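You operate a simulated robot arm through the tools that you are given. There is no shell and no other tool.

You are at the controls of a simulated robot arm. One attempt, no reset.

TASK
Check the Tank jar in the lamp box and log its cloud.
Fine: the lamp burns only under the closed lid; set the yellow slider to the display's word, switch the lamp off and leave the jar inside with the lid closed; the other jars stay. Set down upright: what you pick out.

The check looks at the end state, three seconds after you hand in, the way a careful person would. Anything else that was tipped, shoved, dropped, spilled or broken makes it a failure. A push-on lid holds only when it is set on centred and level and pressed home; a screw cap is set on level and turned clockwise until tight.

THE ROBOT
A 7-joint arm with a two-finger gripper, fixed in place. Base frame: the origin is at the foot of the arm, x ahead of it, y to its left, z up; the work surface is at about z = 0. Units: cm, degrees, N and s.
With the tool pointing down near the work surface it reaches from about 22 to 56 cm from the base axis. Its first joint turns from -166.0 to 166.0 degrees. Payload 1.2 kg.
The tool frame sits at the grasp point between the pads (the TCP): z along the fingers, y along the line on which they close. The tips reach 2.2 cm beyond it. The gripper opens to 9.2 cm; its body begins 6.5 cm behind the TCP.
Orientation is that of the tool frame in the base frame, as [roll, pitch, yaw] about the fixed x, y, z axes, in that order (R = Rz(yaw) Ry(pitch) Rx(roll)). With the fingers straight down and closing along the base's y, the tool's x points along the base's -x, its y along +y and its z along -z.

THE INTERFACE
- The arm moves only by the tool move_arm. Its arguments are lists of equal length, an entry for each row: "translation": the shift along the tool's x, y, z in cm, a list of three; "rotation": the turn, a rotation vector about the tool's x, y, z in degrees, a list of three; "grip": the gripper command, from -1 (fully open) to 1 (shut), values between in proportion. In form: {"translation": [[x, y, z], ...], "rotation": [[ax, ay, az], ...], "grip": [grip, ...]}. A call has 1 to 20 rows; each row is the pose to reach, as a shift and turn from the pose commanded when the call began, along the tool's axes at that moment. Each row takes 0.2 s and may step no farther than 5 cm and 8.6 degrees from the row before; otherwise, or with a gripper value out of range, the whole call is refused. Where a pose cannot be reached the arm comes as near as it can. A force on the tool above 40 N (or 10 N above the force at the start of the call, whichever is more), or a blocked arm, ends the call early, and 0.2 s more pass. The fingers move at their own pace (about 14.36 cm/s each) and stop on an object; they squeeze with about 26 N. The grip force told is the motor's: it shows also when the fingers shut on nothing. Time passes only in rows, and 0.2 s behind the last, so rows that repeat a pose let the fingers close. It gives the time, the measured TCP pose, the force on the tool (base axes), the opening and the grip force at its end, in the units of the frame above (readings bear some noise), with the torque about the TCP (base axes, N m) and any sound that the robot's microphone picked up, and new pictures: "show" is both (left out), scene, wrist or none.
- Cameras (640 x 400 px; columns grow to the right, rows downward): "scene" is fixed at [5.04, -65.1, 56.85]; the picture's right is [0.90, -0.43, 0.00], its down [-0.32, -0.67, -0.66] and it looks along [0.29, 0.60, -0.75] (base axes); focal length 230 px, centre (320, 200). "wrist" rides on the gripper at [7.1, 1.9, -10.2] in the tool frame; the picture's right is [-0.26, 0.97, 0.00], its down [-0.75, -0.20, -0.62] and it looks along [-0.60, -0.16, 0.78] (tool axes); focal length 280 px, centre (320, 200).
- measure_at(camera, pixels): for up to 12 pixels [column, row] of the newest picture of that camera ("zoom" is the newest enlarged one), the place [x, y, z] in the base frame of the surface seen there, good to about 0.2 cm. No time passes.
- enlarge(camera, box): a new picture of the part [left, top, right, bottom] of that camera's present view, enlarged. No time passes.
- sign_off(): hands the job in; it is judged then, once.

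Open the gripper and draw the arm clear of the work before you hand the job in, unless the task says otherwise.

The tools are called after "Call:" by a JSON object that holds its "method" and its "body". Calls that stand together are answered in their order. move_arm: Moves the arm, as the interface text tells. Its arguments: {"type":"object","properties":{"translation":{"type":"array","items":{"type":"array","items":{"type":"number"}}},"rotation":{"type":"array","items":{"type":"array","items":{"type":"number"}}},"grip":{"type":"array","items":{"type":"number"}},"show":{"type":"string","enum":["both","scene","wrist","none"]}},"required":["translation","rotation","grip"]} The other tools are called the same way: measure_at (camera, pixels) gives the place of the surface under pixels of a picture; enlarge (camera, box) takes an enlarged picture of a part of a camera's view; sign_off () hands the job in.

At the start:

```text
time_s: 0.0
eef_pos: [21.37, -32.14, 35.18]
tool_rot: [-179.9, 0.0, -179.9]
ft_force: [0.1, 0.0, -1.1]
ft_torque: [-0.02, 0.02, 0.01]
grip_width: 9.19
grip_force: 0.0
```

scene: 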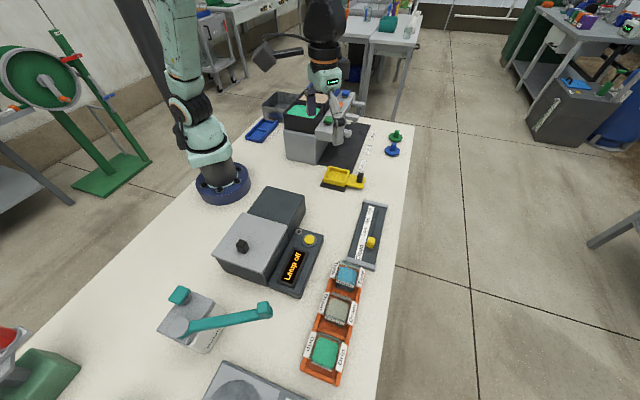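
wrist: 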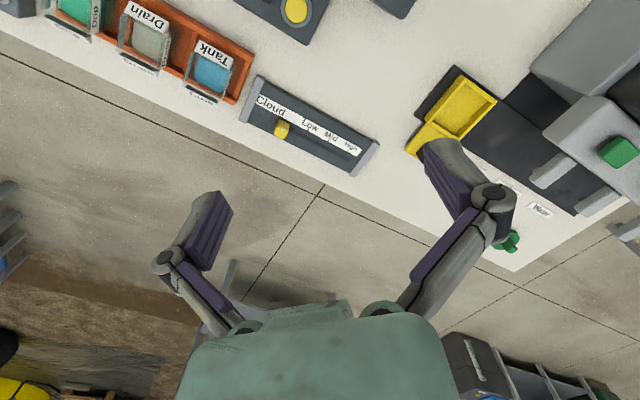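

I start with enlarged views of the lamp box (around 265,240), the jars' rack (335,320) and the slider (370,235) in the scene picture.

Call:
{"method": "enlarge", "body": {"camera": "scene", "box": [200, 170, 400, 300]}}

Call:
{"method": "enlarge", "body": {"camera": "scene", "box": [260, 250, 420, 390]}}

Call:
{"method": "enlarge", "body": {"camera": "wrist", "box": [0, 0, 400, 200]}}

Call:
{"method": "measure_at", "body": {"camera": "scene", "pixels": [[222, 190], [243, 245], [285, 228], [216, 250], [258, 275], [278, 210], [309, 239], [290, 268], [348, 275], [370, 242], [365, 205], [337, 310]]}}

```text
3.08 times, centred on (300, 235) of scene
```

zoom: 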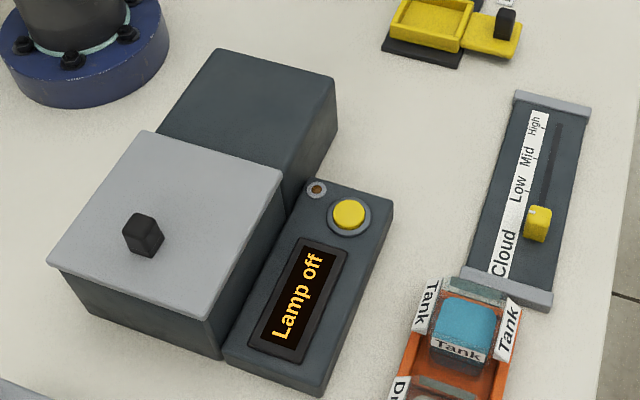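

```text
2.86 times, centred on (340, 320) of scene
```

zoom: 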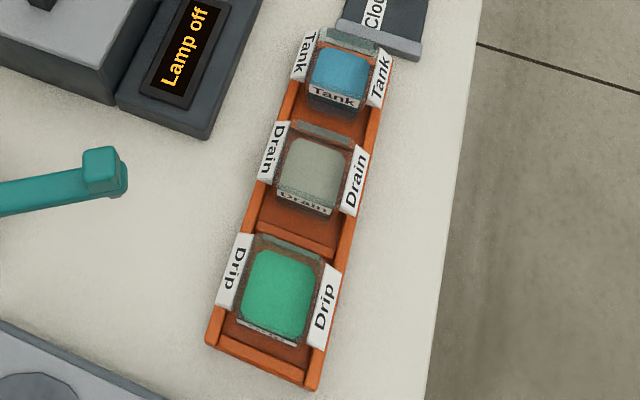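

```text
1.60 times, centred on (200, 100) of wrist
```

zoom: 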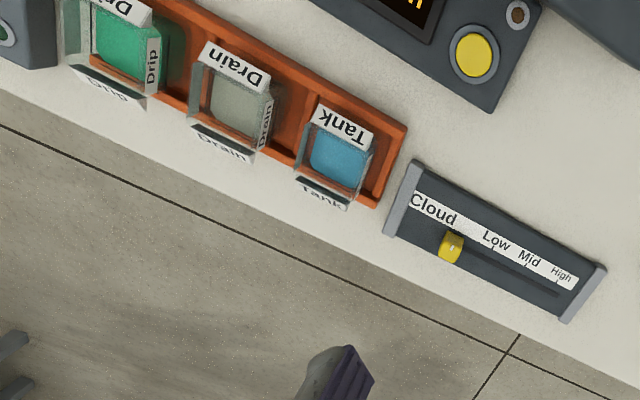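

```text
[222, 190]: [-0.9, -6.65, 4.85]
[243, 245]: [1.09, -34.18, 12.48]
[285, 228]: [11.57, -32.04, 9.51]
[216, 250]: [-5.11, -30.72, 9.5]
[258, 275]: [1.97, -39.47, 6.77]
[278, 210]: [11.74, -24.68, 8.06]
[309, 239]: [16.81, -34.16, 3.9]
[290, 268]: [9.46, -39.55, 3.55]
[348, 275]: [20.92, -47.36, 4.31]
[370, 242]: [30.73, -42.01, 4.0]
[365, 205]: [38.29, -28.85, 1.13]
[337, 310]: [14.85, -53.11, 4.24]
```

The lamp box has a grey lid with a black knob at (243,245); the Tank jar sits at (348,275). I take closer views to find the jar's size and the lid's kind (lift-off or hinged).

Call:
{"method": "enlarge", "body": {"camera": "scene", "box": [310, 250, 390, 300]}}

Call:
{"method": "measure_at", "body": {"camera": "zoom", "pixels": [[210, 110], [300, 85], [400, 110], [390, 200], [310, 190], [230, 180], [300, 240], [240, 250], [350, 270], [480, 190], [160, 150], [330, 330]]}}

Call:
{"method": "enlarge", "body": {"camera": "scene", "box": [205, 180, 325, 300]}}

Call:
{"method": "measure_at", "body": {"camera": "zoom", "pixels": [[192, 126], [35, 320], [260, 400], [395, 190], [190, 230], [150, 210], [210, 240], [180, 250], [395, 145], [470, 150], [300, 60], [440, 50]]}}

```text
8.00 times, centred on (350, 275) of scene
```

zoom: 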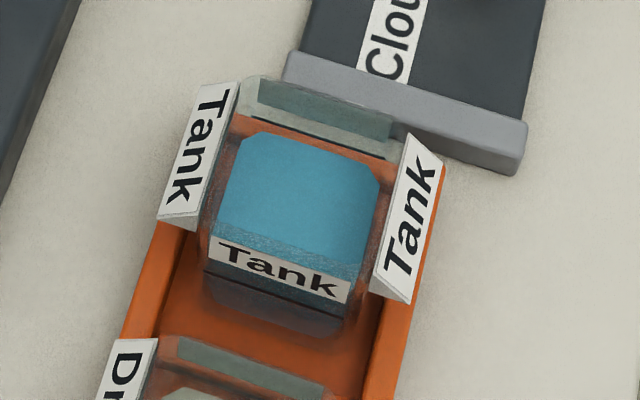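

```text
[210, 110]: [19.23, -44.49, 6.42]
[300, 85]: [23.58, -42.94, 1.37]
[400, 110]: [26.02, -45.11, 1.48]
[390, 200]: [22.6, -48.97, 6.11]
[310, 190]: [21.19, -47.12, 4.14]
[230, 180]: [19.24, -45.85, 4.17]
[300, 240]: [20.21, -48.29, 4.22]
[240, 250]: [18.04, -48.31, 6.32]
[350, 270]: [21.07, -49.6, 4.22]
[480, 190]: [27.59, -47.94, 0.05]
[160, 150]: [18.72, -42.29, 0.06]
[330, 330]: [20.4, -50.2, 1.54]
```

```text
3.33 times, centred on (265, 240) of scene
```

zoom: 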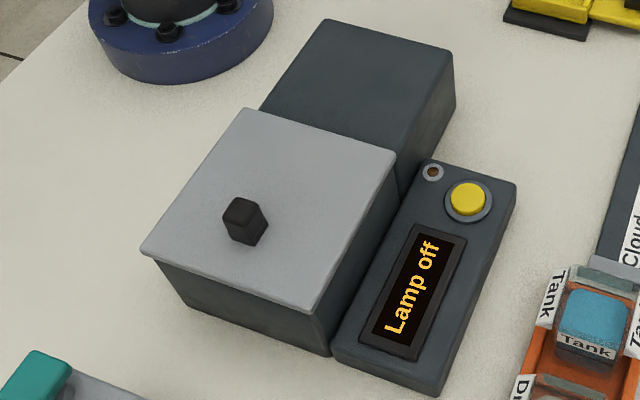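

```text
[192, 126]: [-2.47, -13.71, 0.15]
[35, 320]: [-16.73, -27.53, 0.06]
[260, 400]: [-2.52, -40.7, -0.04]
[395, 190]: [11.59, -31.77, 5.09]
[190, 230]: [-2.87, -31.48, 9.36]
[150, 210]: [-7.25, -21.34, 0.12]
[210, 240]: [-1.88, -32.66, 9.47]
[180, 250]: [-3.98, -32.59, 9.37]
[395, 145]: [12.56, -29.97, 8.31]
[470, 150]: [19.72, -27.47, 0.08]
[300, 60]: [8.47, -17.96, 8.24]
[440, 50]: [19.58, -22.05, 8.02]
```

Next I measure the corners of the lid, the knob and the rear block, to know how the lid opens.

Call:
{"method": "measure_at", "body": {"camera": "zoom", "pixels": [[247, 113], [391, 156], [146, 246], [306, 306], [241, 204], [258, 212], [235, 230], [325, 24], [448, 50], [265, 104], [240, 240], [262, 235]]}}

Call:
{"method": "enlarge", "body": {"camera": "scene", "box": [230, 180, 330, 242]}}

Call:
{"method": "enlarge", "body": {"camera": "scene", "box": [210, 225, 310, 287]}}

```text
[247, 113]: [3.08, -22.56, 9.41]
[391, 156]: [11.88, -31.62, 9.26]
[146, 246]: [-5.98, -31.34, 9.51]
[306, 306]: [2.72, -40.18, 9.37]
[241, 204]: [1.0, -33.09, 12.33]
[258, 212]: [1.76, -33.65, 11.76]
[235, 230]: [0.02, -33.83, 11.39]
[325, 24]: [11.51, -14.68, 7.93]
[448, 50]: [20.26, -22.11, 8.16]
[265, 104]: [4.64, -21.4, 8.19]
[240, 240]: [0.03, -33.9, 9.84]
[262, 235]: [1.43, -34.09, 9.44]
```

```text
6.40 times, centred on (280, 211) of scene
```

zoom: 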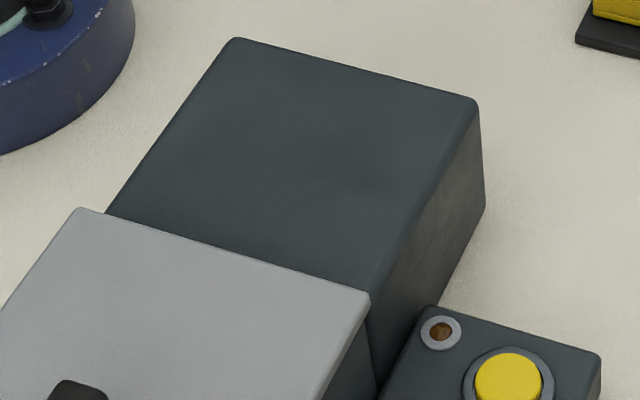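

```text
6.40 times, centred on (260, 256) of scene
```

zoom: 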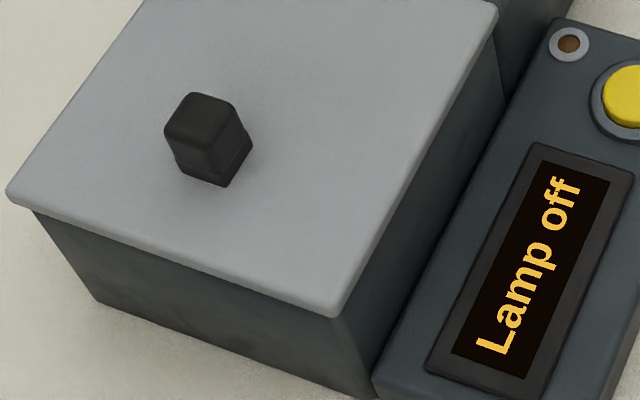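

The lid is a ~12.8 cm square centred near (2.9,-31.4) with the knob off-centre toward its front at (0.9,-33.5), and a flush block behind it, which hints at a sliding lid. I look closer at the jar from the wrist camera and at the slider.

Call:
{"method": "enlarge", "body": {"camera": "wrist", "box": [110, 0, 270, 110]}}

Call:
{"method": "measure_at", "body": {"camera": "zoom", "pixels": [[360, 175], [480, 210], [330, 320], [450, 355], [400, 280], [350, 250], [460, 290], [380, 370], [330, 225], [505, 240], [420, 200], [400, 330]]}}

Call:
{"method": "enlarge", "body": {"camera": "wrist", "box": [230, 60, 390, 190]}}

Call:
{"method": "measure_at", "body": {"camera": "zoom", "pixels": [[200, 255], [190, 230], [220, 270], [330, 265], [440, 330], [500, 355], [290, 250], [385, 300], [470, 340], [120, 130], [70, 250], [560, 400]]}}

```text
3.64 times, centred on (190, 55) of wrist
```

zoom: 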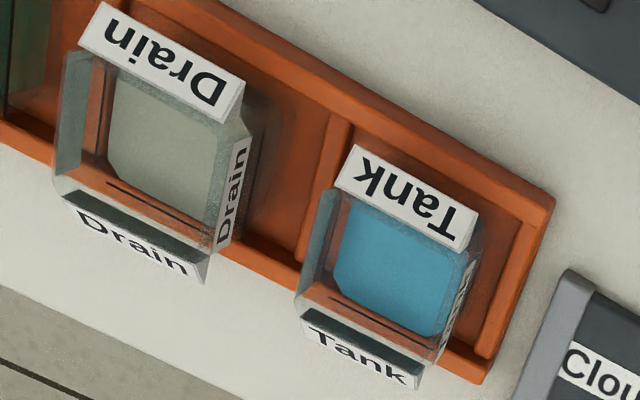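

```text
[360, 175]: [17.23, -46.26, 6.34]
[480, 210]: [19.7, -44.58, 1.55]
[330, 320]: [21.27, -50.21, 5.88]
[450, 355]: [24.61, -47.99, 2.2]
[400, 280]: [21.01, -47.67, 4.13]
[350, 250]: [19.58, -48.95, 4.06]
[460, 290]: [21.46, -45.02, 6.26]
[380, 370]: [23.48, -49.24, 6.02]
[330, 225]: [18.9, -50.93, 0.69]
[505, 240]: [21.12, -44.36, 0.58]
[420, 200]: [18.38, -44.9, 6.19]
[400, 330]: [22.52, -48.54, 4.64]
```

```text
3.08 times, centred on (310, 125) of wrist
```

zoom: 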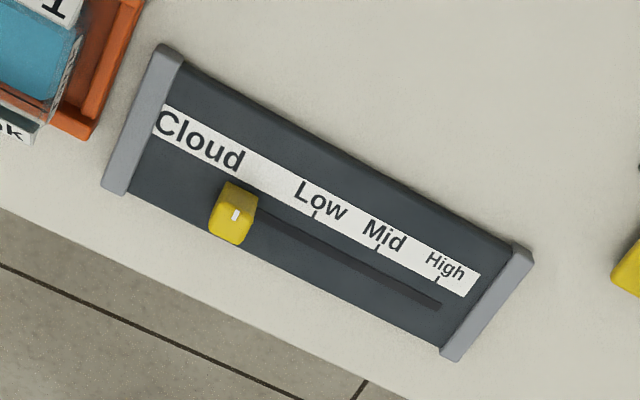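

```text
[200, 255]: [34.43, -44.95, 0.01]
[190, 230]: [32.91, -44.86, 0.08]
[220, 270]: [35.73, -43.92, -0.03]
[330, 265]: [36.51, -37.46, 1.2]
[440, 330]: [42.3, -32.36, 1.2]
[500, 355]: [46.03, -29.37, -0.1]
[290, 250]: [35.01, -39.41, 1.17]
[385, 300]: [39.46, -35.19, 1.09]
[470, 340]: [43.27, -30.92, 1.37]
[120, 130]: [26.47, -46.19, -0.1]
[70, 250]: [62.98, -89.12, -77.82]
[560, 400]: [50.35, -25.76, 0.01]
```

The Tank jar is an open glass box in a rack slot, with tilted label plates at z≈6.3. Before moving I measure the nearby obstacles (teal lever at 230,320, post at 180,295) and the control panel's button.

Call:
{"method": "measure_at", "body": {"camera": "scene", "pixels": [[180, 295], [264, 310], [225, 320], [195, 320], [309, 239], [291, 270], [298, 229], [245, 395], [340, 176], [330, 150], [330, 350], [371, 240]]}}

Call:
{"method": "enlarge", "body": {"camera": "scene", "box": [280, 215, 340, 255]}}

Call:
{"method": "enlarge", "body": {"camera": "scene", "box": [340, 195, 400, 275]}}

Call:
{"method": "measure_at", "body": {"camera": "zoom", "pixels": [[310, 228], [315, 240], [325, 215], [355, 150], [330, 230], [370, 20], [300, 300], [285, 170], [298, 125], [310, 80], [350, 80], [345, 120]]}}

```text
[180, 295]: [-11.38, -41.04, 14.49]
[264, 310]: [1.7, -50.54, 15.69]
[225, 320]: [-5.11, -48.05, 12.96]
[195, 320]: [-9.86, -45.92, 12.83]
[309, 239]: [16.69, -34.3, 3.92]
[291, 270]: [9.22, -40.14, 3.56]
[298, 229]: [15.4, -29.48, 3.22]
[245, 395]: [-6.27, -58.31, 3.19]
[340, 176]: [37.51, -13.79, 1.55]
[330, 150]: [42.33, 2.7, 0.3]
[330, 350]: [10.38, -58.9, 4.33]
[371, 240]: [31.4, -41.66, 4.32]
```

```text
10.00 times, centred on (310, 235) of scene
```

zoom: 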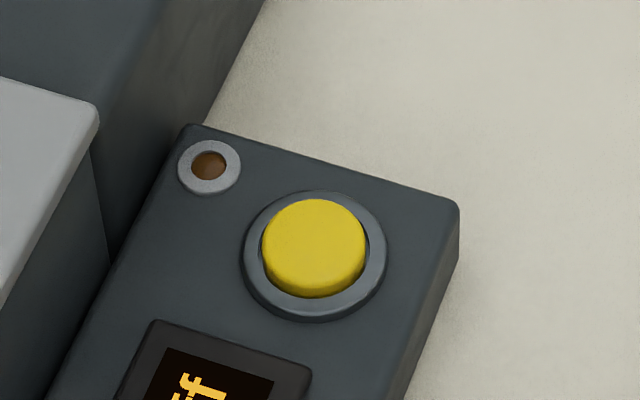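

```text
5.00 times, centred on (370, 235) of scene
```

zoom: 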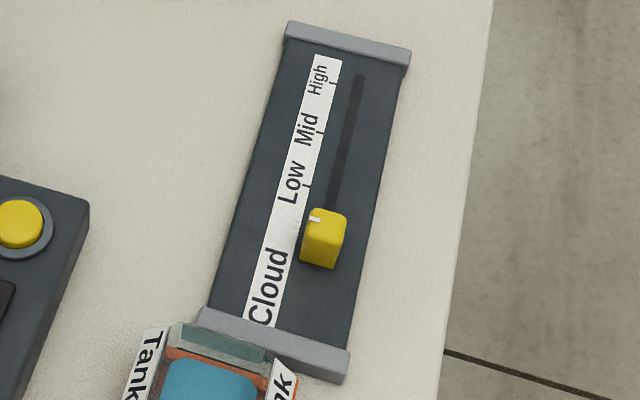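

```text
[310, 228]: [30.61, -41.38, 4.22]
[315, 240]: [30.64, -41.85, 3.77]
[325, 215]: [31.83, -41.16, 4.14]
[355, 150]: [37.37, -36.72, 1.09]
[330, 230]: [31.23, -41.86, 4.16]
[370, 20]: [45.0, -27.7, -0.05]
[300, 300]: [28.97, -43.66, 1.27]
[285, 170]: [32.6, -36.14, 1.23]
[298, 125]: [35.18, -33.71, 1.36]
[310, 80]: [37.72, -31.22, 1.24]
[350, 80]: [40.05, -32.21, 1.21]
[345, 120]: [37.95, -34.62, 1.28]
```

Obstacles noted: the teal lever's tip is at (1.7,-50.5,15.7), clear of the lid knob at about (1.1,-33.3,12.3). I move above the knob with the fingers set to close along the box's 45° axis.

Call:
{"method": "move_arm", "body": {"translation": [[3.4, -0.2, 2.2], [6.8, -0.4, 4.4], [10.2, -0.6, 6.6], [13.6, -0.8, 8.8], [17.0, -1.0, 11.0], [20.3, -1.2, 13.2], [20.3, -1.2, 13.2]], "rotation": [[0, 0, 7.6], [0, 0, 15.2], [0, 0, 22.8], [0, 0, 30.4], [0, 0, 38], [0, 0, 45.6], [0, 0, 45.6]], "grip": [-1, -1, -1, -1, -1, -1, -1]}}

```text
time_s: 1.6
eef_pos: [0.88, -33.68, 22.04]
tool_rot: [-180.0, 0.0, 134.3]
ft_force: [0.6, -0.1, 0.3]
ft_torque: [0.01, 0.03, 0.0]
grip_width: 9.16
grip_force: 0.0
```

scene: 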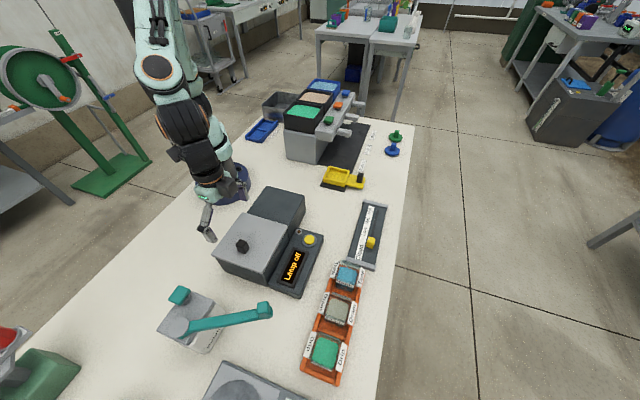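
wrist: 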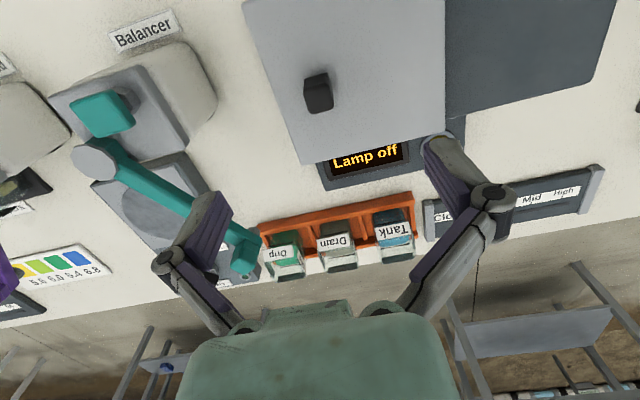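

The wrist view shows the knob at (318,92), almost right under the TCP; the scene shows the gripper near (207,220). I enlarge both to check the alignment and the lid.

Call:
{"method": "enlarge", "body": {"camera": "scene", "box": [150, 150, 310, 290]}}

Call:
{"method": "measure_at", "body": {"camera": "wrist", "pixels": [[318, 80], [306, 78], [330, 76], [332, 100], [308, 103], [318, 108], [442, 5], [445, 125], [300, 160], [247, 5], [500, 50], [460, 120]]}}

Call:
{"method": "enlarge", "body": {"camera": "wrist", "box": [240, 0, 480, 150]}}

```text
2.86 times, centred on (230, 220) of scene
```

zoom: 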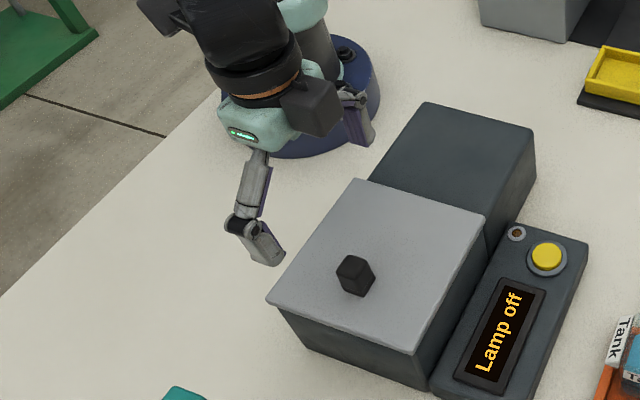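

```text
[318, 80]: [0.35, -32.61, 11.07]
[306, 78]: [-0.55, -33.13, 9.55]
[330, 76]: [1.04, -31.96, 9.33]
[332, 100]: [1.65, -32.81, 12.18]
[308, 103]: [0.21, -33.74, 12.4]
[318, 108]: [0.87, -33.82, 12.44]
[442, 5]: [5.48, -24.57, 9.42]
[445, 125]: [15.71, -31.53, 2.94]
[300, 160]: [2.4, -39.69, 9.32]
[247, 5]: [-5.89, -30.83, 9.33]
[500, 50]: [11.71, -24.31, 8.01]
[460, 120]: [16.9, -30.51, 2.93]
```

```text
2.67 times, centred on (360, 75) of wrist
```

zoom: 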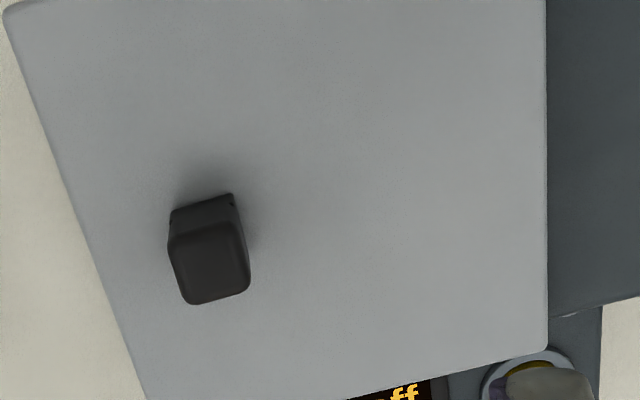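

The knob top is centred near (0.95,-33.3,12.4) in both views. I centre, go down to z≈12.1 and close on the knob.

Call:
{"method": "move_arm", "body": {"translation": [[0.18, 0.32, 3.5], [0.18, 0.32, 7.0], [0.18, 0.32, 9.0], [0.18, 0.32, 9.9], [0.18, 0.32, 9.9], [0.18, 0.32, 9.9], [0.18, 0.32, 9.9], [0.18, 0.32, 9.9]], "rotation": [[0, 0, 0], [0, 0, 0], [0, 0, 0], [0, 0, 0], [0, 0, 0], [0, 0, 0], [0, 0, 0], [0, 0, 0]], "grip": [-1, -1, -1, -1, -1, 0, 1, 1]}}

```text
time_s: 3.4
eef_pos: [1.12, -33.09, 12.07]
tool_rot: [-180.0, 0.1, 134.4]
ft_force: [-1.3, 1.7, 11.6]
ft_torque: [-0.03, -0.04, 0.22]
grip_width: 1.97
grip_force: 27.5
```

scene: 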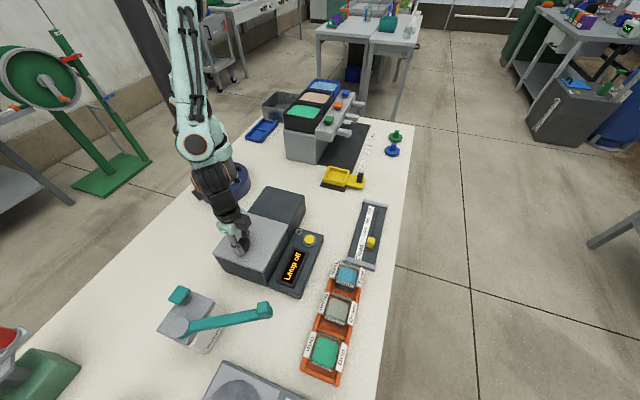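
wrist: 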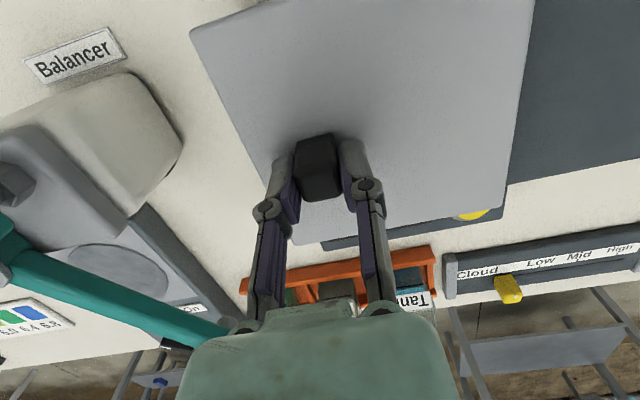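

The knob is held (width 1.97) but the tool reads 11.6 N upward, so the fingertips likely press on the lid. I ease up 0.2 cm and check the force.

Call:
{"method": "move_arm", "body": {"translation": [[0, 0, -0.1], [0, 0, -0.2], [0, 0, -0.2]], "rotation": [[0, 0, 0], [0, 0, 0], [0, 0, 0]], "grip": [1, 1, 1], "show": "none"}}

```text
time_s: 4.2
eef_pos: [1.2, -32.95, 12.31]
tool_rot: [179.9, 0.0, 134.5]
ft_force: [2.8, -3.7, -22.2]
ft_torque: [-0.06, 0.0, 0.17]
grip_width: 1.97
grip_force: 27.9
```

Lifting 0.2 cm met -22 N, so the lid does not lift freely. I go back to neutral height and try a small slide along +u (tool +y).

Call:
{"method": "move_arm", "body": {"translation": [[0, 0, 0.14], [0, 0, 0.14], [0, 0.2, 0.14], [0, 0.4, 0.14]], "rotation": [[0, 0, 0], [0, 0, 0], [0, 0, 0], [0, 0, 0]], "grip": [1, 1, 1, 1]}}

```text
time_s: 5.2
eef_pos: [1.4, -32.67, 12.18]
tool_rot: [-179.9, 0.1, 134.4]
ft_force: [-5.5, 5.1, 20.3]
ft_torque: [0.08, 0.09, 0.18]
grip_width: 1.95
grip_force: 27.9
```

scene: 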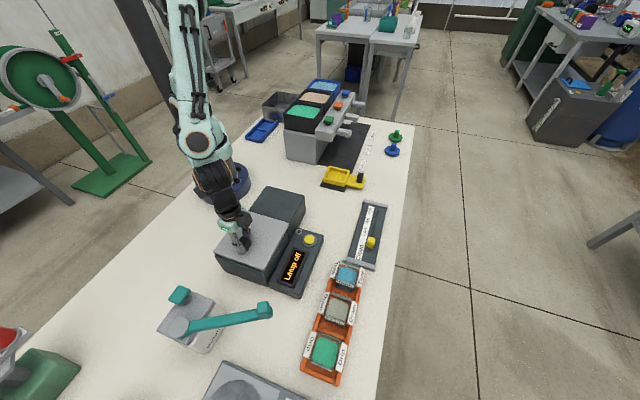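
wrist: 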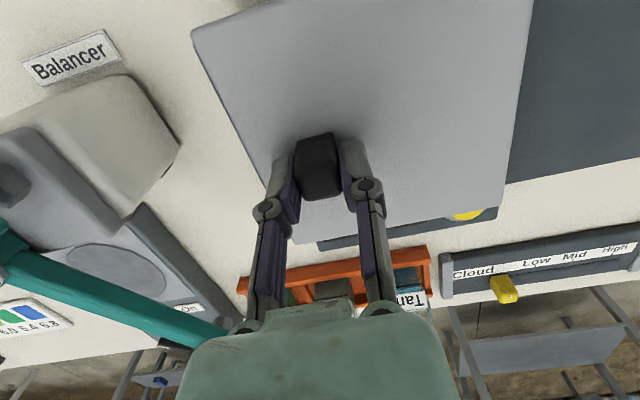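

The lid moved 0.34 cm along u with nearly no resistance on that axis, so it is a sliding lid. I relieve the vertical and side load and slide it on, a few cm at first.

Call:
{"method": "move_arm", "body": {"translation": [[0.05, 0, -0.07], [0.05, 0.6, -0.07], [0.05, 1.2, -0.07], [0.05, 1.8, -0.07], [0.05, 2.4, -0.07]], "rotation": [[0, 0, 0], [0, 0, 0], [0, 0, 0], [0, 0, 0], [0, 0, 0]], "grip": [1, 1, 1, 1, 1], "show": "scene"}}

```text
time_s: 6.4
eef_pos: [3.21, -31.02, 12.2]
tool_rot: [-179.9, 0.0, 134.5]
ft_force: [1.7, -2.7, -3.3]
ft_torque: [0.46, 0.46, 0.27]
grip_width: 1.99
grip_force: 28.1
```

scene: 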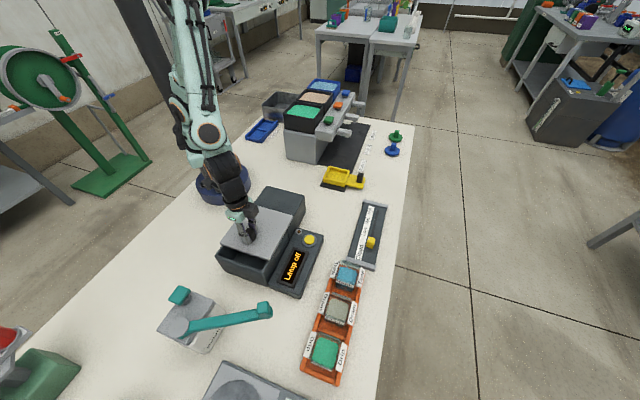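

The scene shows the lid sliding back over the rear block, the chamber opening at (245,270). I continue along u.

Call:
{"method": "move_arm", "body": {"translation": [[0, 0.8, 0], [0, 1.6, 0], [0, 2.4, 0], [0, 3.2, 0], [0, 4.0, 0], [0, 4.8, 0], [0, 5.4, 0]], "rotation": [[0, 0, 0], [0, 0, 0], [0, 0, 0], [0, 0, 0], [0, 0, 0], [0, 0, 0], [0, 0, 0]], "grip": [1, 1, 1, 1, 1, 1, 1], "show": "both"}}

```text
time_s: 8.0
eef_pos: [7.01, -27.28, 12.19]
tool_rot: [180.0, 0.0, 134.4]
ft_force: [1.5, -2.8, -14.9]
ft_torque: [0.35, 0.39, 0.24]
grip_width: 1.98
grip_force: 27.7
```

scene: 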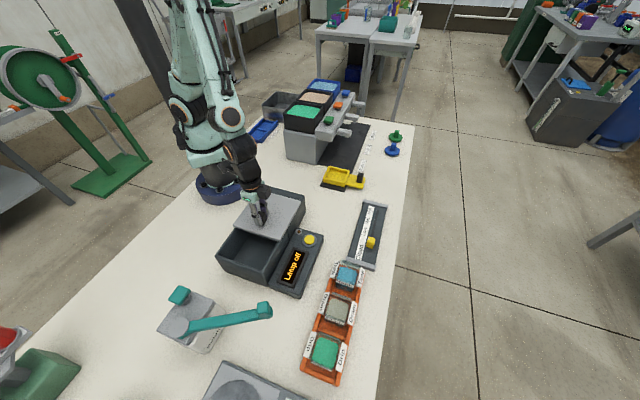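
wrist: 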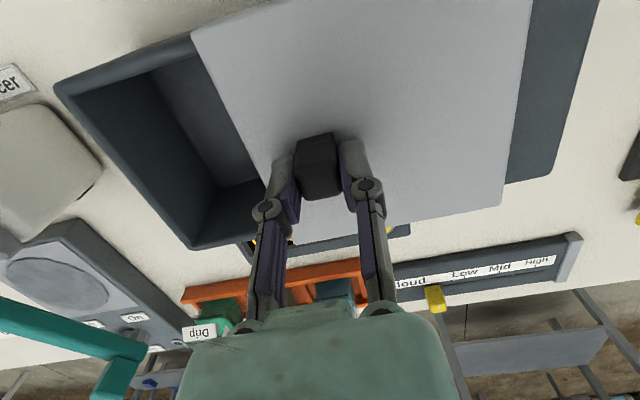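

The lid is open about 8 cm with no hard resistance; I go on in smaller steps until it meets the stop or is fully off the chamber.

Call:
{"method": "move_arm", "body": {"translation": [[0, 0.5, 0.03], [0, 1.0, 0.03], [0, 1.5, 0.03], [0, 1.9, 0.03]], "rotation": [[0, 0, 0], [0, 0, 0], [0, 0, 0], [0, 0, 0]], "grip": [1, 1, 1, 1], "show": "both"}}

```text
time_s: 9.0
eef_pos: [8.35, -25.87, 12.01]
tool_rot: [-179.9, 0.1, 134.3]
ft_force: [-6.8, 6.5, 18.2]
ft_torque: [0.06, 0.08, 0.17]
grip_width: 1.97
grip_force: 27.7
```

scene: 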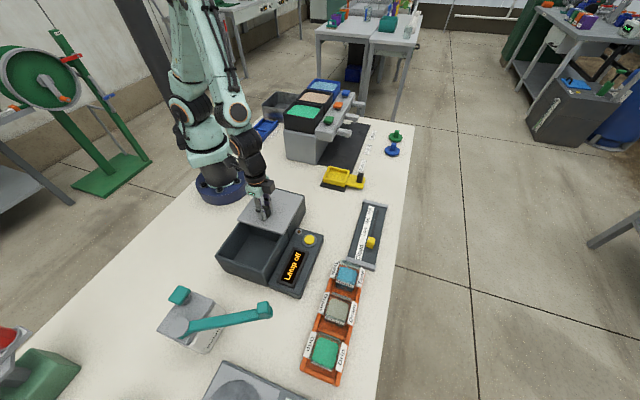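
wrist: 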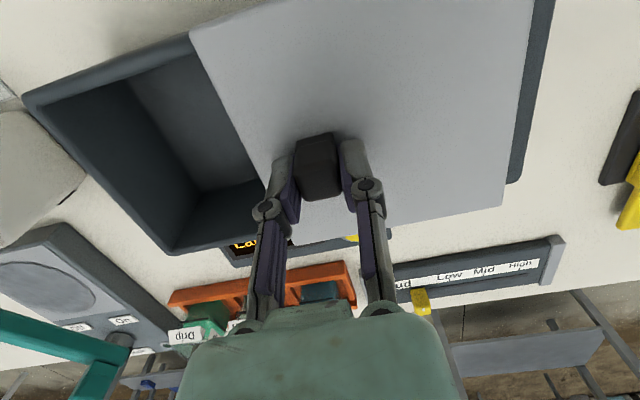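

The lid has moved about 10 cm. I look into the chamber before deciding whether more opening is needed.

Call:
{"method": "enlarge", "body": {"camera": "scene", "box": [205, 190, 325, 290]}}

Call:
{"method": "measure_at", "body": {"camera": "zoom", "pixels": [[230, 210], [280, 230], [240, 180], [250, 230], [300, 260], [210, 230], [150, 235], [285, 290], [345, 190], [220, 135], [330, 180], [200, 190]]}}

Call:
{"method": "measure_at", "body": {"camera": "wrist", "pixels": [[215, 200], [200, 140], [240, 220], [150, 150], [30, 95], [170, 250], [190, 200], [225, 175], [100, 100], [190, 35], [265, 240], [240, 205]]}}

```text
4.00 times, centred on (265, 240) of scene
```

zoom: 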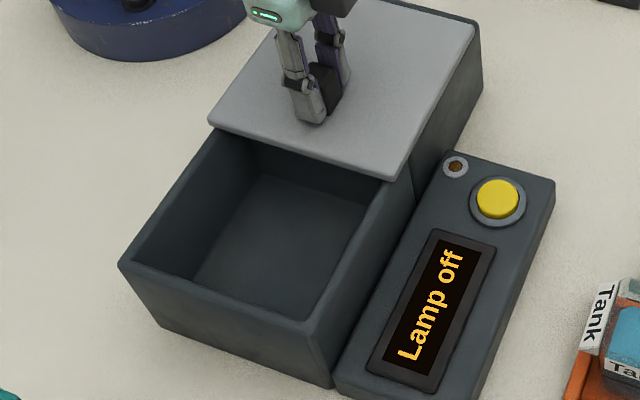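

```text
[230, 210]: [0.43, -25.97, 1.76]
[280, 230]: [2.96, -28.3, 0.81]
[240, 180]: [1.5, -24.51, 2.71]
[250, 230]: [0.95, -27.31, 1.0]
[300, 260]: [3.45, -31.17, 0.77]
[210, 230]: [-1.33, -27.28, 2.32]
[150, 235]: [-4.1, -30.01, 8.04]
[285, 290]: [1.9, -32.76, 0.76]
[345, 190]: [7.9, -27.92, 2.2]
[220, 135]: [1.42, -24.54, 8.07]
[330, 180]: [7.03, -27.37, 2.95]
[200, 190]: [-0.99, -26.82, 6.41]
```

```text
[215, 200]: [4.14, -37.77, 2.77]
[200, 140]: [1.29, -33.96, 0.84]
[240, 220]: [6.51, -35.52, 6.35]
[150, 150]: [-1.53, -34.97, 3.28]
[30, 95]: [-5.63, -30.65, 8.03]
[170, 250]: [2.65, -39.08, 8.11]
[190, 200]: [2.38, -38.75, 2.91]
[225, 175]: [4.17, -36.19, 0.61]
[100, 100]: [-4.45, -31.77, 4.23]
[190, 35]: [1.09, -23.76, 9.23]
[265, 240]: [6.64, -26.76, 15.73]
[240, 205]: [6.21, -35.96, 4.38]
```

The chamber is empty: floor z≈0.8, rim z≈8, open about 9 cm between the front wall and the lid edge, which is enough for the jar. I release the knob, rise, and go over to look at the Tank jar.

Call:
{"method": "move_arm", "body": {"translation": [[0, 0, -0.05], [0, 0, -0.1], [0, 0, -0.1], [0, 0, -4], [0, 0, -8], [0, 0, -12], [-4.5, -1.1, -12], [-9, -2.2, -12], [-13.5, -3.3, -12], [-18, -4.4, -12], [-22, -5.4, -12], [-24.2, -5.95, -12], [-24.2, -5.95, -12]], "rotation": [[0, 0, 0], [0, 0, 0], [0, 0, 0], [0, 0, 0], [0, 0, 0], [0, 0, 0], [0, 0, 0], [0, 0, 0], [0, 0, 0], [0, 0, 0], [0, 0, 0], [0, 0, 0], [0, 0, 0]], "grip": [-1, -1, -1, -1, -1, -1, -1, -1, -1, -1, -1, -1, -1]}}

```text
time_s: 11.8
eef_pos: [21.12, -47.13, 24.24]
tool_rot: [-180.0, 0.0, 134.3]
ft_force: [0.8, 0.3, -0.3]
ft_torque: [0.0, 0.03, 0.02]
grip_width: 9.21
grip_force: 0.1
```

scene: 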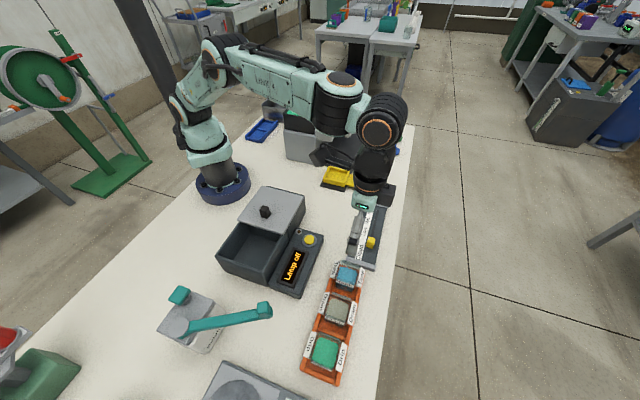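
wrist: 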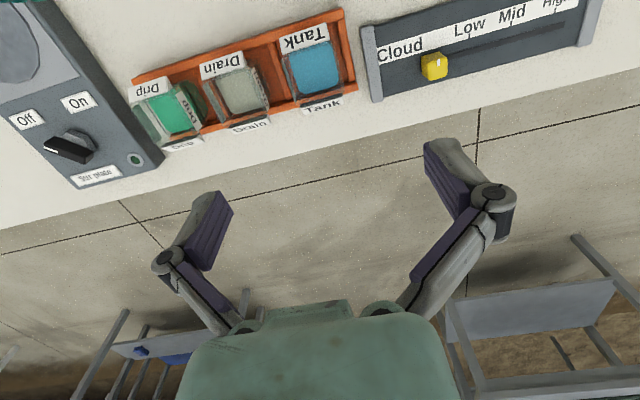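

The jars are now close in the wrist view (Tank at 315,65). I enlarge it and measure the jar's walls and plates.

Call:
{"method": "enlarge", "body": {"camera": "wrist", "box": [260, 10, 370, 120]}}

Call:
{"method": "measure_at", "body": {"camera": "zoom", "pixels": [[250, 95], [390, 65], [240, 125], [395, 110], [250, 165], [395, 150], [290, 275], [410, 250], [300, 330], [420, 295], [275, 330], [435, 290]]}}

Call:
{"method": "enlarge", "body": {"camera": "scene", "box": [320, 255, 370, 295]}}

Call:
{"method": "measure_at", "body": {"camera": "zoom", "pixels": [[225, 90], [180, 190], [235, 170], [420, 90], [455, 140], [400, 250], [250, 220], [380, 260], [330, 90], [280, 60], [400, 300], [200, 215]]}}

```text
3.64 times, centred on (315, 65) of wrist
```

zoom: 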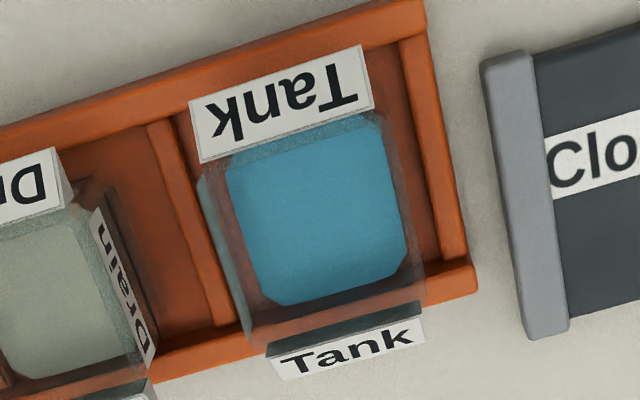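

```text
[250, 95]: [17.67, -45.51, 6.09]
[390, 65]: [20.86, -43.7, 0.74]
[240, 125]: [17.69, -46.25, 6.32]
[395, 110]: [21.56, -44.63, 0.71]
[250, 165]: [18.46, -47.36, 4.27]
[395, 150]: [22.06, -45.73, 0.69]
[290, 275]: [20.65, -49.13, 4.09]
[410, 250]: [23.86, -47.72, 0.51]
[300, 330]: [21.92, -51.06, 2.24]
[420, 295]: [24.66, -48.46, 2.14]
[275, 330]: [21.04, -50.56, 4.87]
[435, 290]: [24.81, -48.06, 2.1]
```

```text
10.00 times, centred on (345, 275) of scene
```

zoom: 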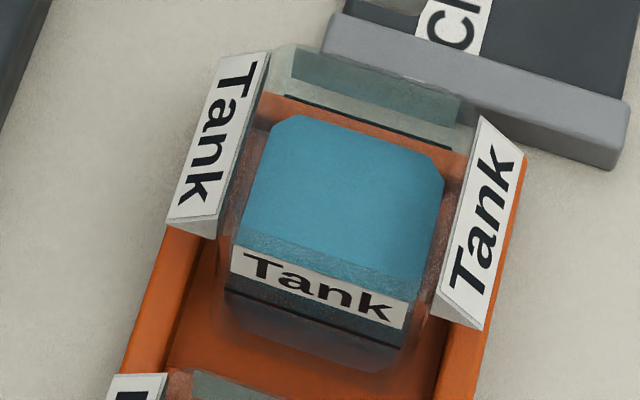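

```text
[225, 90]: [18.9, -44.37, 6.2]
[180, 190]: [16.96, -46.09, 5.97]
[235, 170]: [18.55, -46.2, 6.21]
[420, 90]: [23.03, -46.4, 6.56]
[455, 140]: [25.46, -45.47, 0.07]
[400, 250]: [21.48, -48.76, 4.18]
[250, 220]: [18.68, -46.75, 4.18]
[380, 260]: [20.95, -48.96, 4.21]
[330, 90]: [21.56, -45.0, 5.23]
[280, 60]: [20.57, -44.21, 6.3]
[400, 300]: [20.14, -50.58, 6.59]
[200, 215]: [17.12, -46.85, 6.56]
```

The jar has smooth sides facing along the rack (±u) and sloped plates on the other two sides, so I will grip along u. I check the gripper's shape and the gaps between jars first.

Call:
{"method": "enlarge", "body": {"camera": "scene", "box": [310, 90, 430, 260]}}

Call:
{"method": "enlarge", "body": {"camera": "wrist", "box": [190, 0, 380, 130]}}

Call:
{"method": "measure_at", "body": {"camera": "zoom", "pixels": [[315, 170], [335, 250], [490, 120], [510, 190], [300, 60], [380, 230], [425, 210], [400, 310], [230, 210], [250, 290], [340, 285], [120, 240]]}}

```text
2.35 times, centred on (370, 175) of scene
```

zoom: 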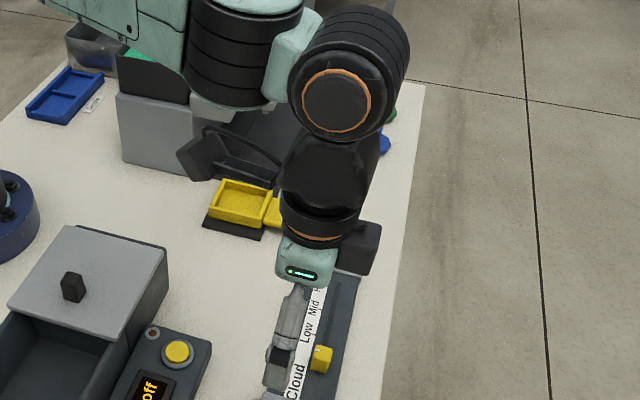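

```text
3.08 times, centred on (285, 65) of wrist
```

zoom: 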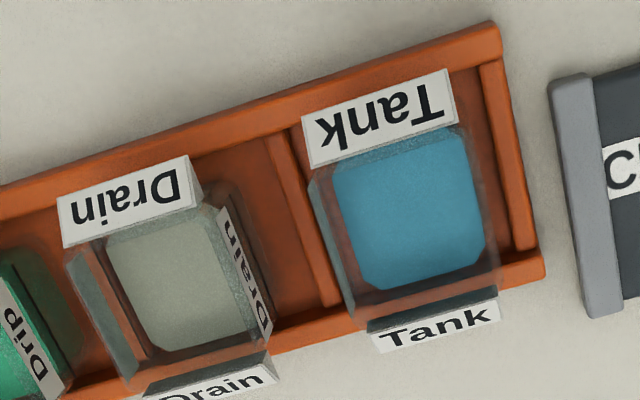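

```text
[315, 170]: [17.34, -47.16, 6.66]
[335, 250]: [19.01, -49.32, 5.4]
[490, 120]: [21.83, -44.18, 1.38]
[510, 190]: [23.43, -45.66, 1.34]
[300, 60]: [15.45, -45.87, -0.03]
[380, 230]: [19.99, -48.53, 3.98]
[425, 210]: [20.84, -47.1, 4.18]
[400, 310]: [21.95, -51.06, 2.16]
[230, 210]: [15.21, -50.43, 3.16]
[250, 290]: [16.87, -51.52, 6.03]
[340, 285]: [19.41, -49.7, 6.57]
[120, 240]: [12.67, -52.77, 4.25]
```

The camera body sits on the tool's +x side and a block on its -x side; to keep the camera away from the lid knob I want yaw ≈224 at the box. I test that this orientation is reachable above the chamber, empty-handed.

Call:
{"method": "move_arm", "body": {"translation": [[2.2, -0.26, 0], [4.4, -0.53, 0], [6.6, -0.8, 0], [8.8, -1.06, 0], [11.0, -1.33, 0], [13.1, -1.6, 0], [15.3, -1.86, 0], [17.5, -2.12, 0], [19.7, -2.4, 0], [21.9, -2.65, 0], [24.09, -2.92, 0], [24.09, -2.92, 0]], "rotation": [[0, 0, -8.2], [0, 0, -16.4], [0, 0, -24.6], [0, 0, -32.8], [0, 0, -41], [0, 0, -49.2], [0, 0, -57.4], [0, 0, -65.6], [0, 0, -73.8], [0, 0, -82], [0, 0, -90], [0, 0, -90]], "grip": [-1, -1, -1, -1, -1, -1, -1, -1, -1, -1, -1, -1]}}

```text
time_s: 14.4
eef_pos: [1.82, -32.3, 24.2]
tool_rot: [-180.0, -0.1, -135.6]
ft_force: [-0.4, 0.9, 0.4]
ft_torque: [0.04, -0.02, 0.01]
grip_width: 9.21
grip_force: 0.0
```

scene: 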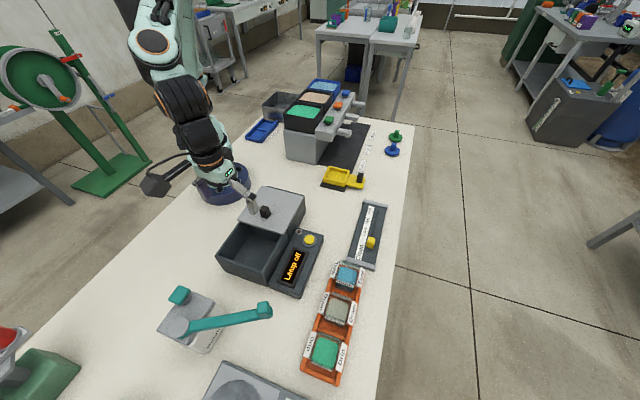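
wrist: 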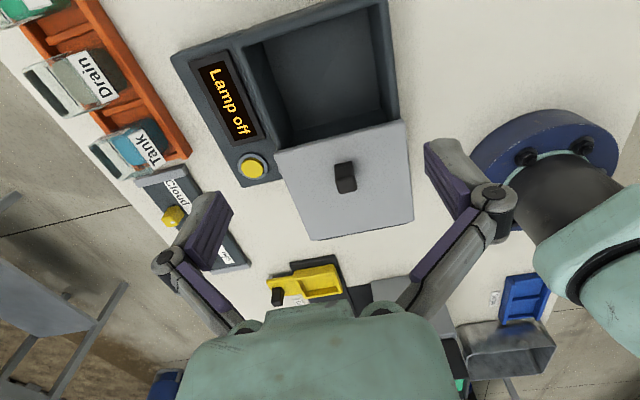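

The yaw of about 224 is reachable. From here the wrist view shows the chamber at (330,60); I measure its walls, floor and the lid's edge precisely.

Call:
{"method": "measure_at", "body": {"camera": "wrist", "pixels": [[320, 30], [300, 60], [360, 60], [360, 105], [300, 110], [265, 70], [385, 70], [280, 150], [405, 122], [345, 165], [255, 60], [390, 80]]}}

Call:
{"method": "enlarge", "body": {"camera": "wrist", "box": [230, 0, 430, 125]}}

Call:
{"method": "measure_at", "body": {"camera": "zoom", "pixels": [[60, 160], [120, 350], [170, 395], [250, 390], [490, 345], [520, 200], [510, 20], [300, 60], [180, 300], [440, 290], [170, 160], [540, 350]]}}

```text
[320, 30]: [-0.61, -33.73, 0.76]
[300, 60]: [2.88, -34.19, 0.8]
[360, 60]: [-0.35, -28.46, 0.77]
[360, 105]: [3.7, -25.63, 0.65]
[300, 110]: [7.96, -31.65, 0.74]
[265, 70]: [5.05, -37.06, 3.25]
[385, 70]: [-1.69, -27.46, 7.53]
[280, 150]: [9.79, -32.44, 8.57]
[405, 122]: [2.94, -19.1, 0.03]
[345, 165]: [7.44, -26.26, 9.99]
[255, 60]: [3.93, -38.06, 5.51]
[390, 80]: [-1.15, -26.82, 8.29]
```

```text
3.20 times, centred on (330, 62) of wrist
```

zoom: 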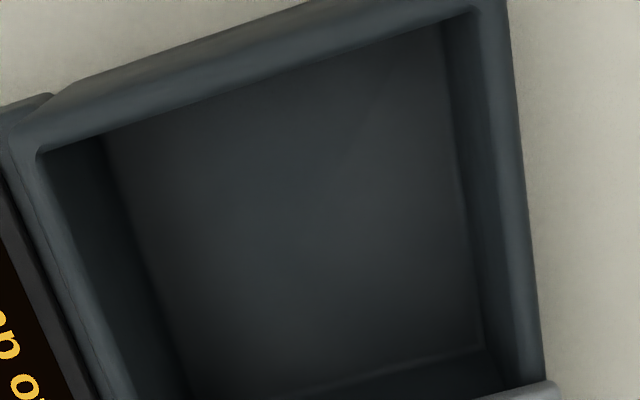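

```text
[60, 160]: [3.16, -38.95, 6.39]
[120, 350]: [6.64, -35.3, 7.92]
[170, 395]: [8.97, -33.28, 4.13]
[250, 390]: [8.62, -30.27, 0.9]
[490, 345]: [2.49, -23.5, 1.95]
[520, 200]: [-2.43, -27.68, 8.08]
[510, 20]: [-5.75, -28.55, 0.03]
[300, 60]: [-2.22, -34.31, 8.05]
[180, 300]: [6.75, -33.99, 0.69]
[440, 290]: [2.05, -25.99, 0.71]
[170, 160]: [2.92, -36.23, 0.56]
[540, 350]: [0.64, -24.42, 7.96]
```

Chamber walls: sides at roughly t=18.7 and 29.8, front at s≈-25.3, so the jar goes to about (2.2,-31.9). Now I return over the Tank jar at about (20.5,-47.2), yaw back to 134, with the gripper opened to ~6.4 cm, and stop at z≈14 to check.

Call:
{"method": "move_arm", "body": {"translation": [[-0.22, -1.97, 0], [-0.43, -3.93, 0], [-0.65, -5.9, 0], [-0.86, -7.87, 0], [-1.08, -9.83, 0], [-1.3, -11.8, 0], [-1.51, -13.77, 0], [-1.73, -15.73, 0], [-1.94, -17.7, 0], [-2.16, -19.67, 0], [-2.38, -21.63, 0], [-2.59, -23.6, 0], [-2.59, -23.6, 4], [-2.59, -23.6, 8], [-2.59, -23.6, 10], [-2.59, -23.6, 10], [-2.59, -23.6, 10], [-2.59, -23.6, 10]], "rotation": [[0, 0, 7.5], [0, 0, 15], [0, 0, 22.5], [0, 0, 30], [0, 0, 37.5], [0, 0, 45], [0, 0, 52.5], [0, 0, 60], [0, 0, 67.5], [0, 0, 75], [0, 0, 82.5], [0, 0, 90], [0, 0, 90], [0, 0, 90], [0, 0, 90], [0, 0, 90], [0, 0, 90], [0, 0, 90]], "grip": [-1, -1, -1, -1, -1, -1, -1, -1, -1, -1, -0.7, -0.4, -0.4, -0.4, -0.4, -0.4, -0.4, -0.4]}}

```text
time_s: 18.2
eef_pos: [20.3, -47.44, 14.09]
tool_rot: [179.9, 0.1, 134.6]
ft_force: [0.8, -0.3, -0.6]
ft_torque: [0.02, 0.03, -0.02]
grip_width: 6.45
grip_force: 0.1
```

scene: 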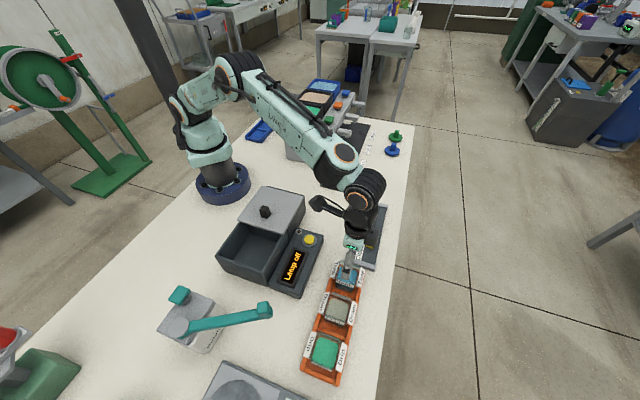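
wrist: 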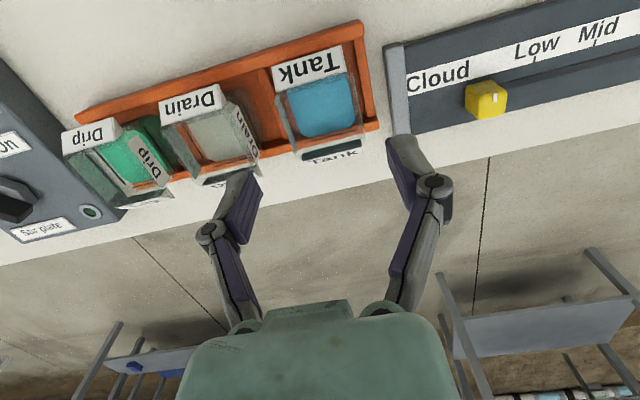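

Now at z≈14 over the jar with the gripper open 6.45 cm. I enlarge the jar (320,105) to fix its centre and check the finger gaps.

Call:
{"method": "enlarge", "body": {"camera": "wrist", "box": [220, 20, 420, 200]}}

Call:
{"method": "measure_at", "body": {"camera": "zoom", "pixels": [[190, 110], [215, 210], [400, 85], [430, 180], [215, 150], [230, 260], [430, 230], [385, 150], [320, 190], [260, 190], [300, 280], [400, 200]]}}

```text
2.22 times, centred on (320, 110) of wrist
```

zoom: 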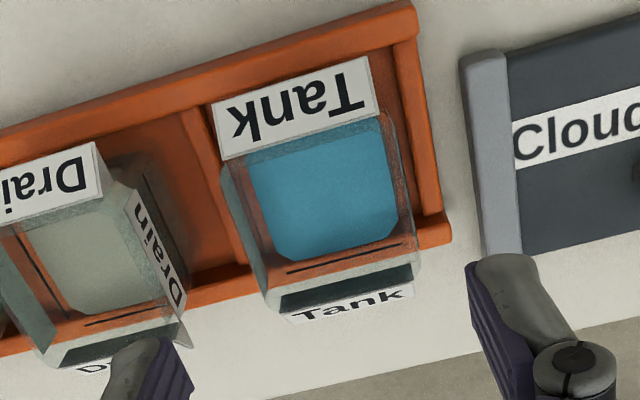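

```text
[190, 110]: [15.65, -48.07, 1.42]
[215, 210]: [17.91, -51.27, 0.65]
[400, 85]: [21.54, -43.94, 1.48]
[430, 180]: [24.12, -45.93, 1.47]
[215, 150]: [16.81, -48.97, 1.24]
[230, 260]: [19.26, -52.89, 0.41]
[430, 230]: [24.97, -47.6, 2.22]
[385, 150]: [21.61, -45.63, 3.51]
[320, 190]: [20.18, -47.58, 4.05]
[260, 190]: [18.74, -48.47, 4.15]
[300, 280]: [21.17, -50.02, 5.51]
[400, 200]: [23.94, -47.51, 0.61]
```

I measure a few more rim points on the glass, to find the jar's centre line between the fingers.

Call:
{"method": "measure_at", "body": {"camera": "zoom", "pixels": [[235, 200], [250, 245], [262, 280], [268, 310], [392, 120], [405, 180], [415, 230], [412, 265], [228, 140], [345, 290], [290, 90], [345, 300]]}}

Call:
{"method": "enlarge", "body": {"camera": "scene", "box": [310, 225, 390, 295]}}

```text
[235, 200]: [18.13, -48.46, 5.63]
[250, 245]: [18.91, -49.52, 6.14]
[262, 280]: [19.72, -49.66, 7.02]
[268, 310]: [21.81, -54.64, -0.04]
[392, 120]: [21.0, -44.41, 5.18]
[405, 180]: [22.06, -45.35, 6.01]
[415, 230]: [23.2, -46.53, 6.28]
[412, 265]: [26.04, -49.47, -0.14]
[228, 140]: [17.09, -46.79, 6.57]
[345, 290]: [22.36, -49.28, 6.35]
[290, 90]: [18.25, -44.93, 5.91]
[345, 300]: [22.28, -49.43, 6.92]
```

```text
5.71 times, centred on (350, 260) of scene
```

zoom: 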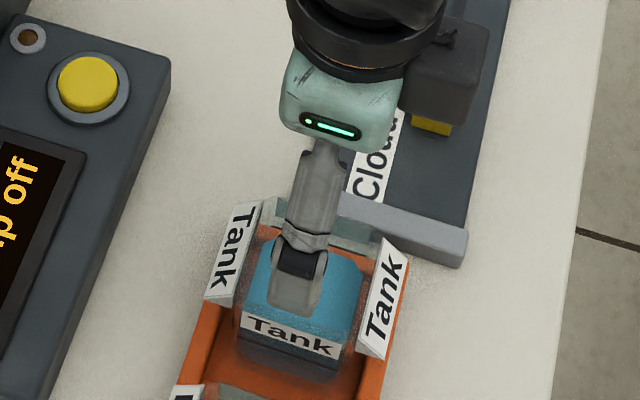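

Rim points give the jar's centre at about s=-18.35 (width 4.9 cm), and the tool is ~0.2 cm short on that axis. I shift +0.2 along tool y, go down to TCP z≈4.8 and close gently.

Call:
{"method": "move_arm", "body": {"translation": [[0, 0.2, 2.5], [0, 0.2, 5.0], [0, 0.2, 7.0], [0, 0.2, 8.5], [0, 0.2, 9.4], [0, 0.2, 9.4], [0, 0.2, 9.4]], "rotation": [[0, 0, 0], [0, 0, 0], [0, 0, 0], [0, 0, 0], [0, 0, 0], [0, 0, 0], [0, 0, 0]], "grip": [-0.4, -0.4, -0.4, -0.4, -0.4, -0.4, -0.4]}}

```text
time_s: 19.8
eef_pos: [20.58, -47.22, 4.81]
tool_rot: [-179.9, -0.1, 134.6]
ft_force: [-0.1, 0.4, 0.2]
ft_torque: [0.02, -0.02, 0.0]
grip_width: 6.43
grip_force: 0.0
```

scene: 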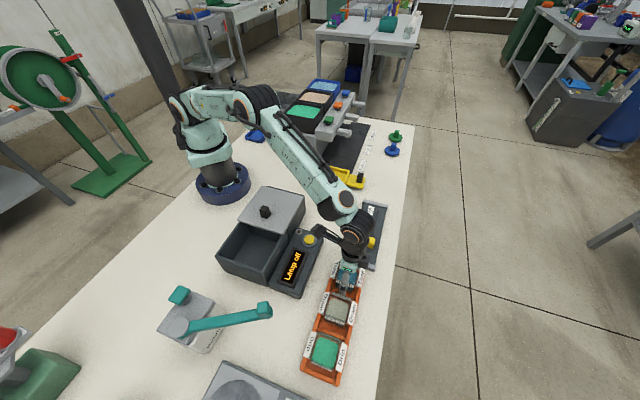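
wrist: 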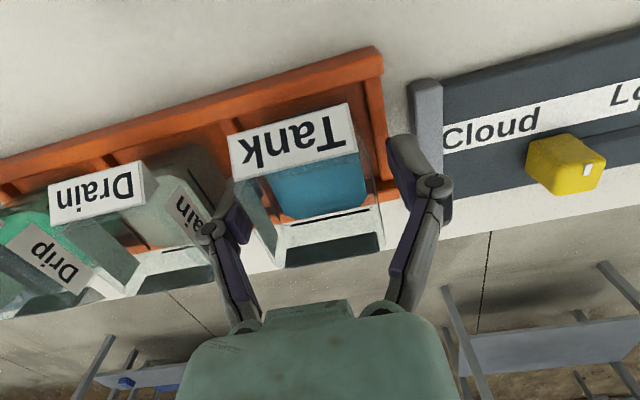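

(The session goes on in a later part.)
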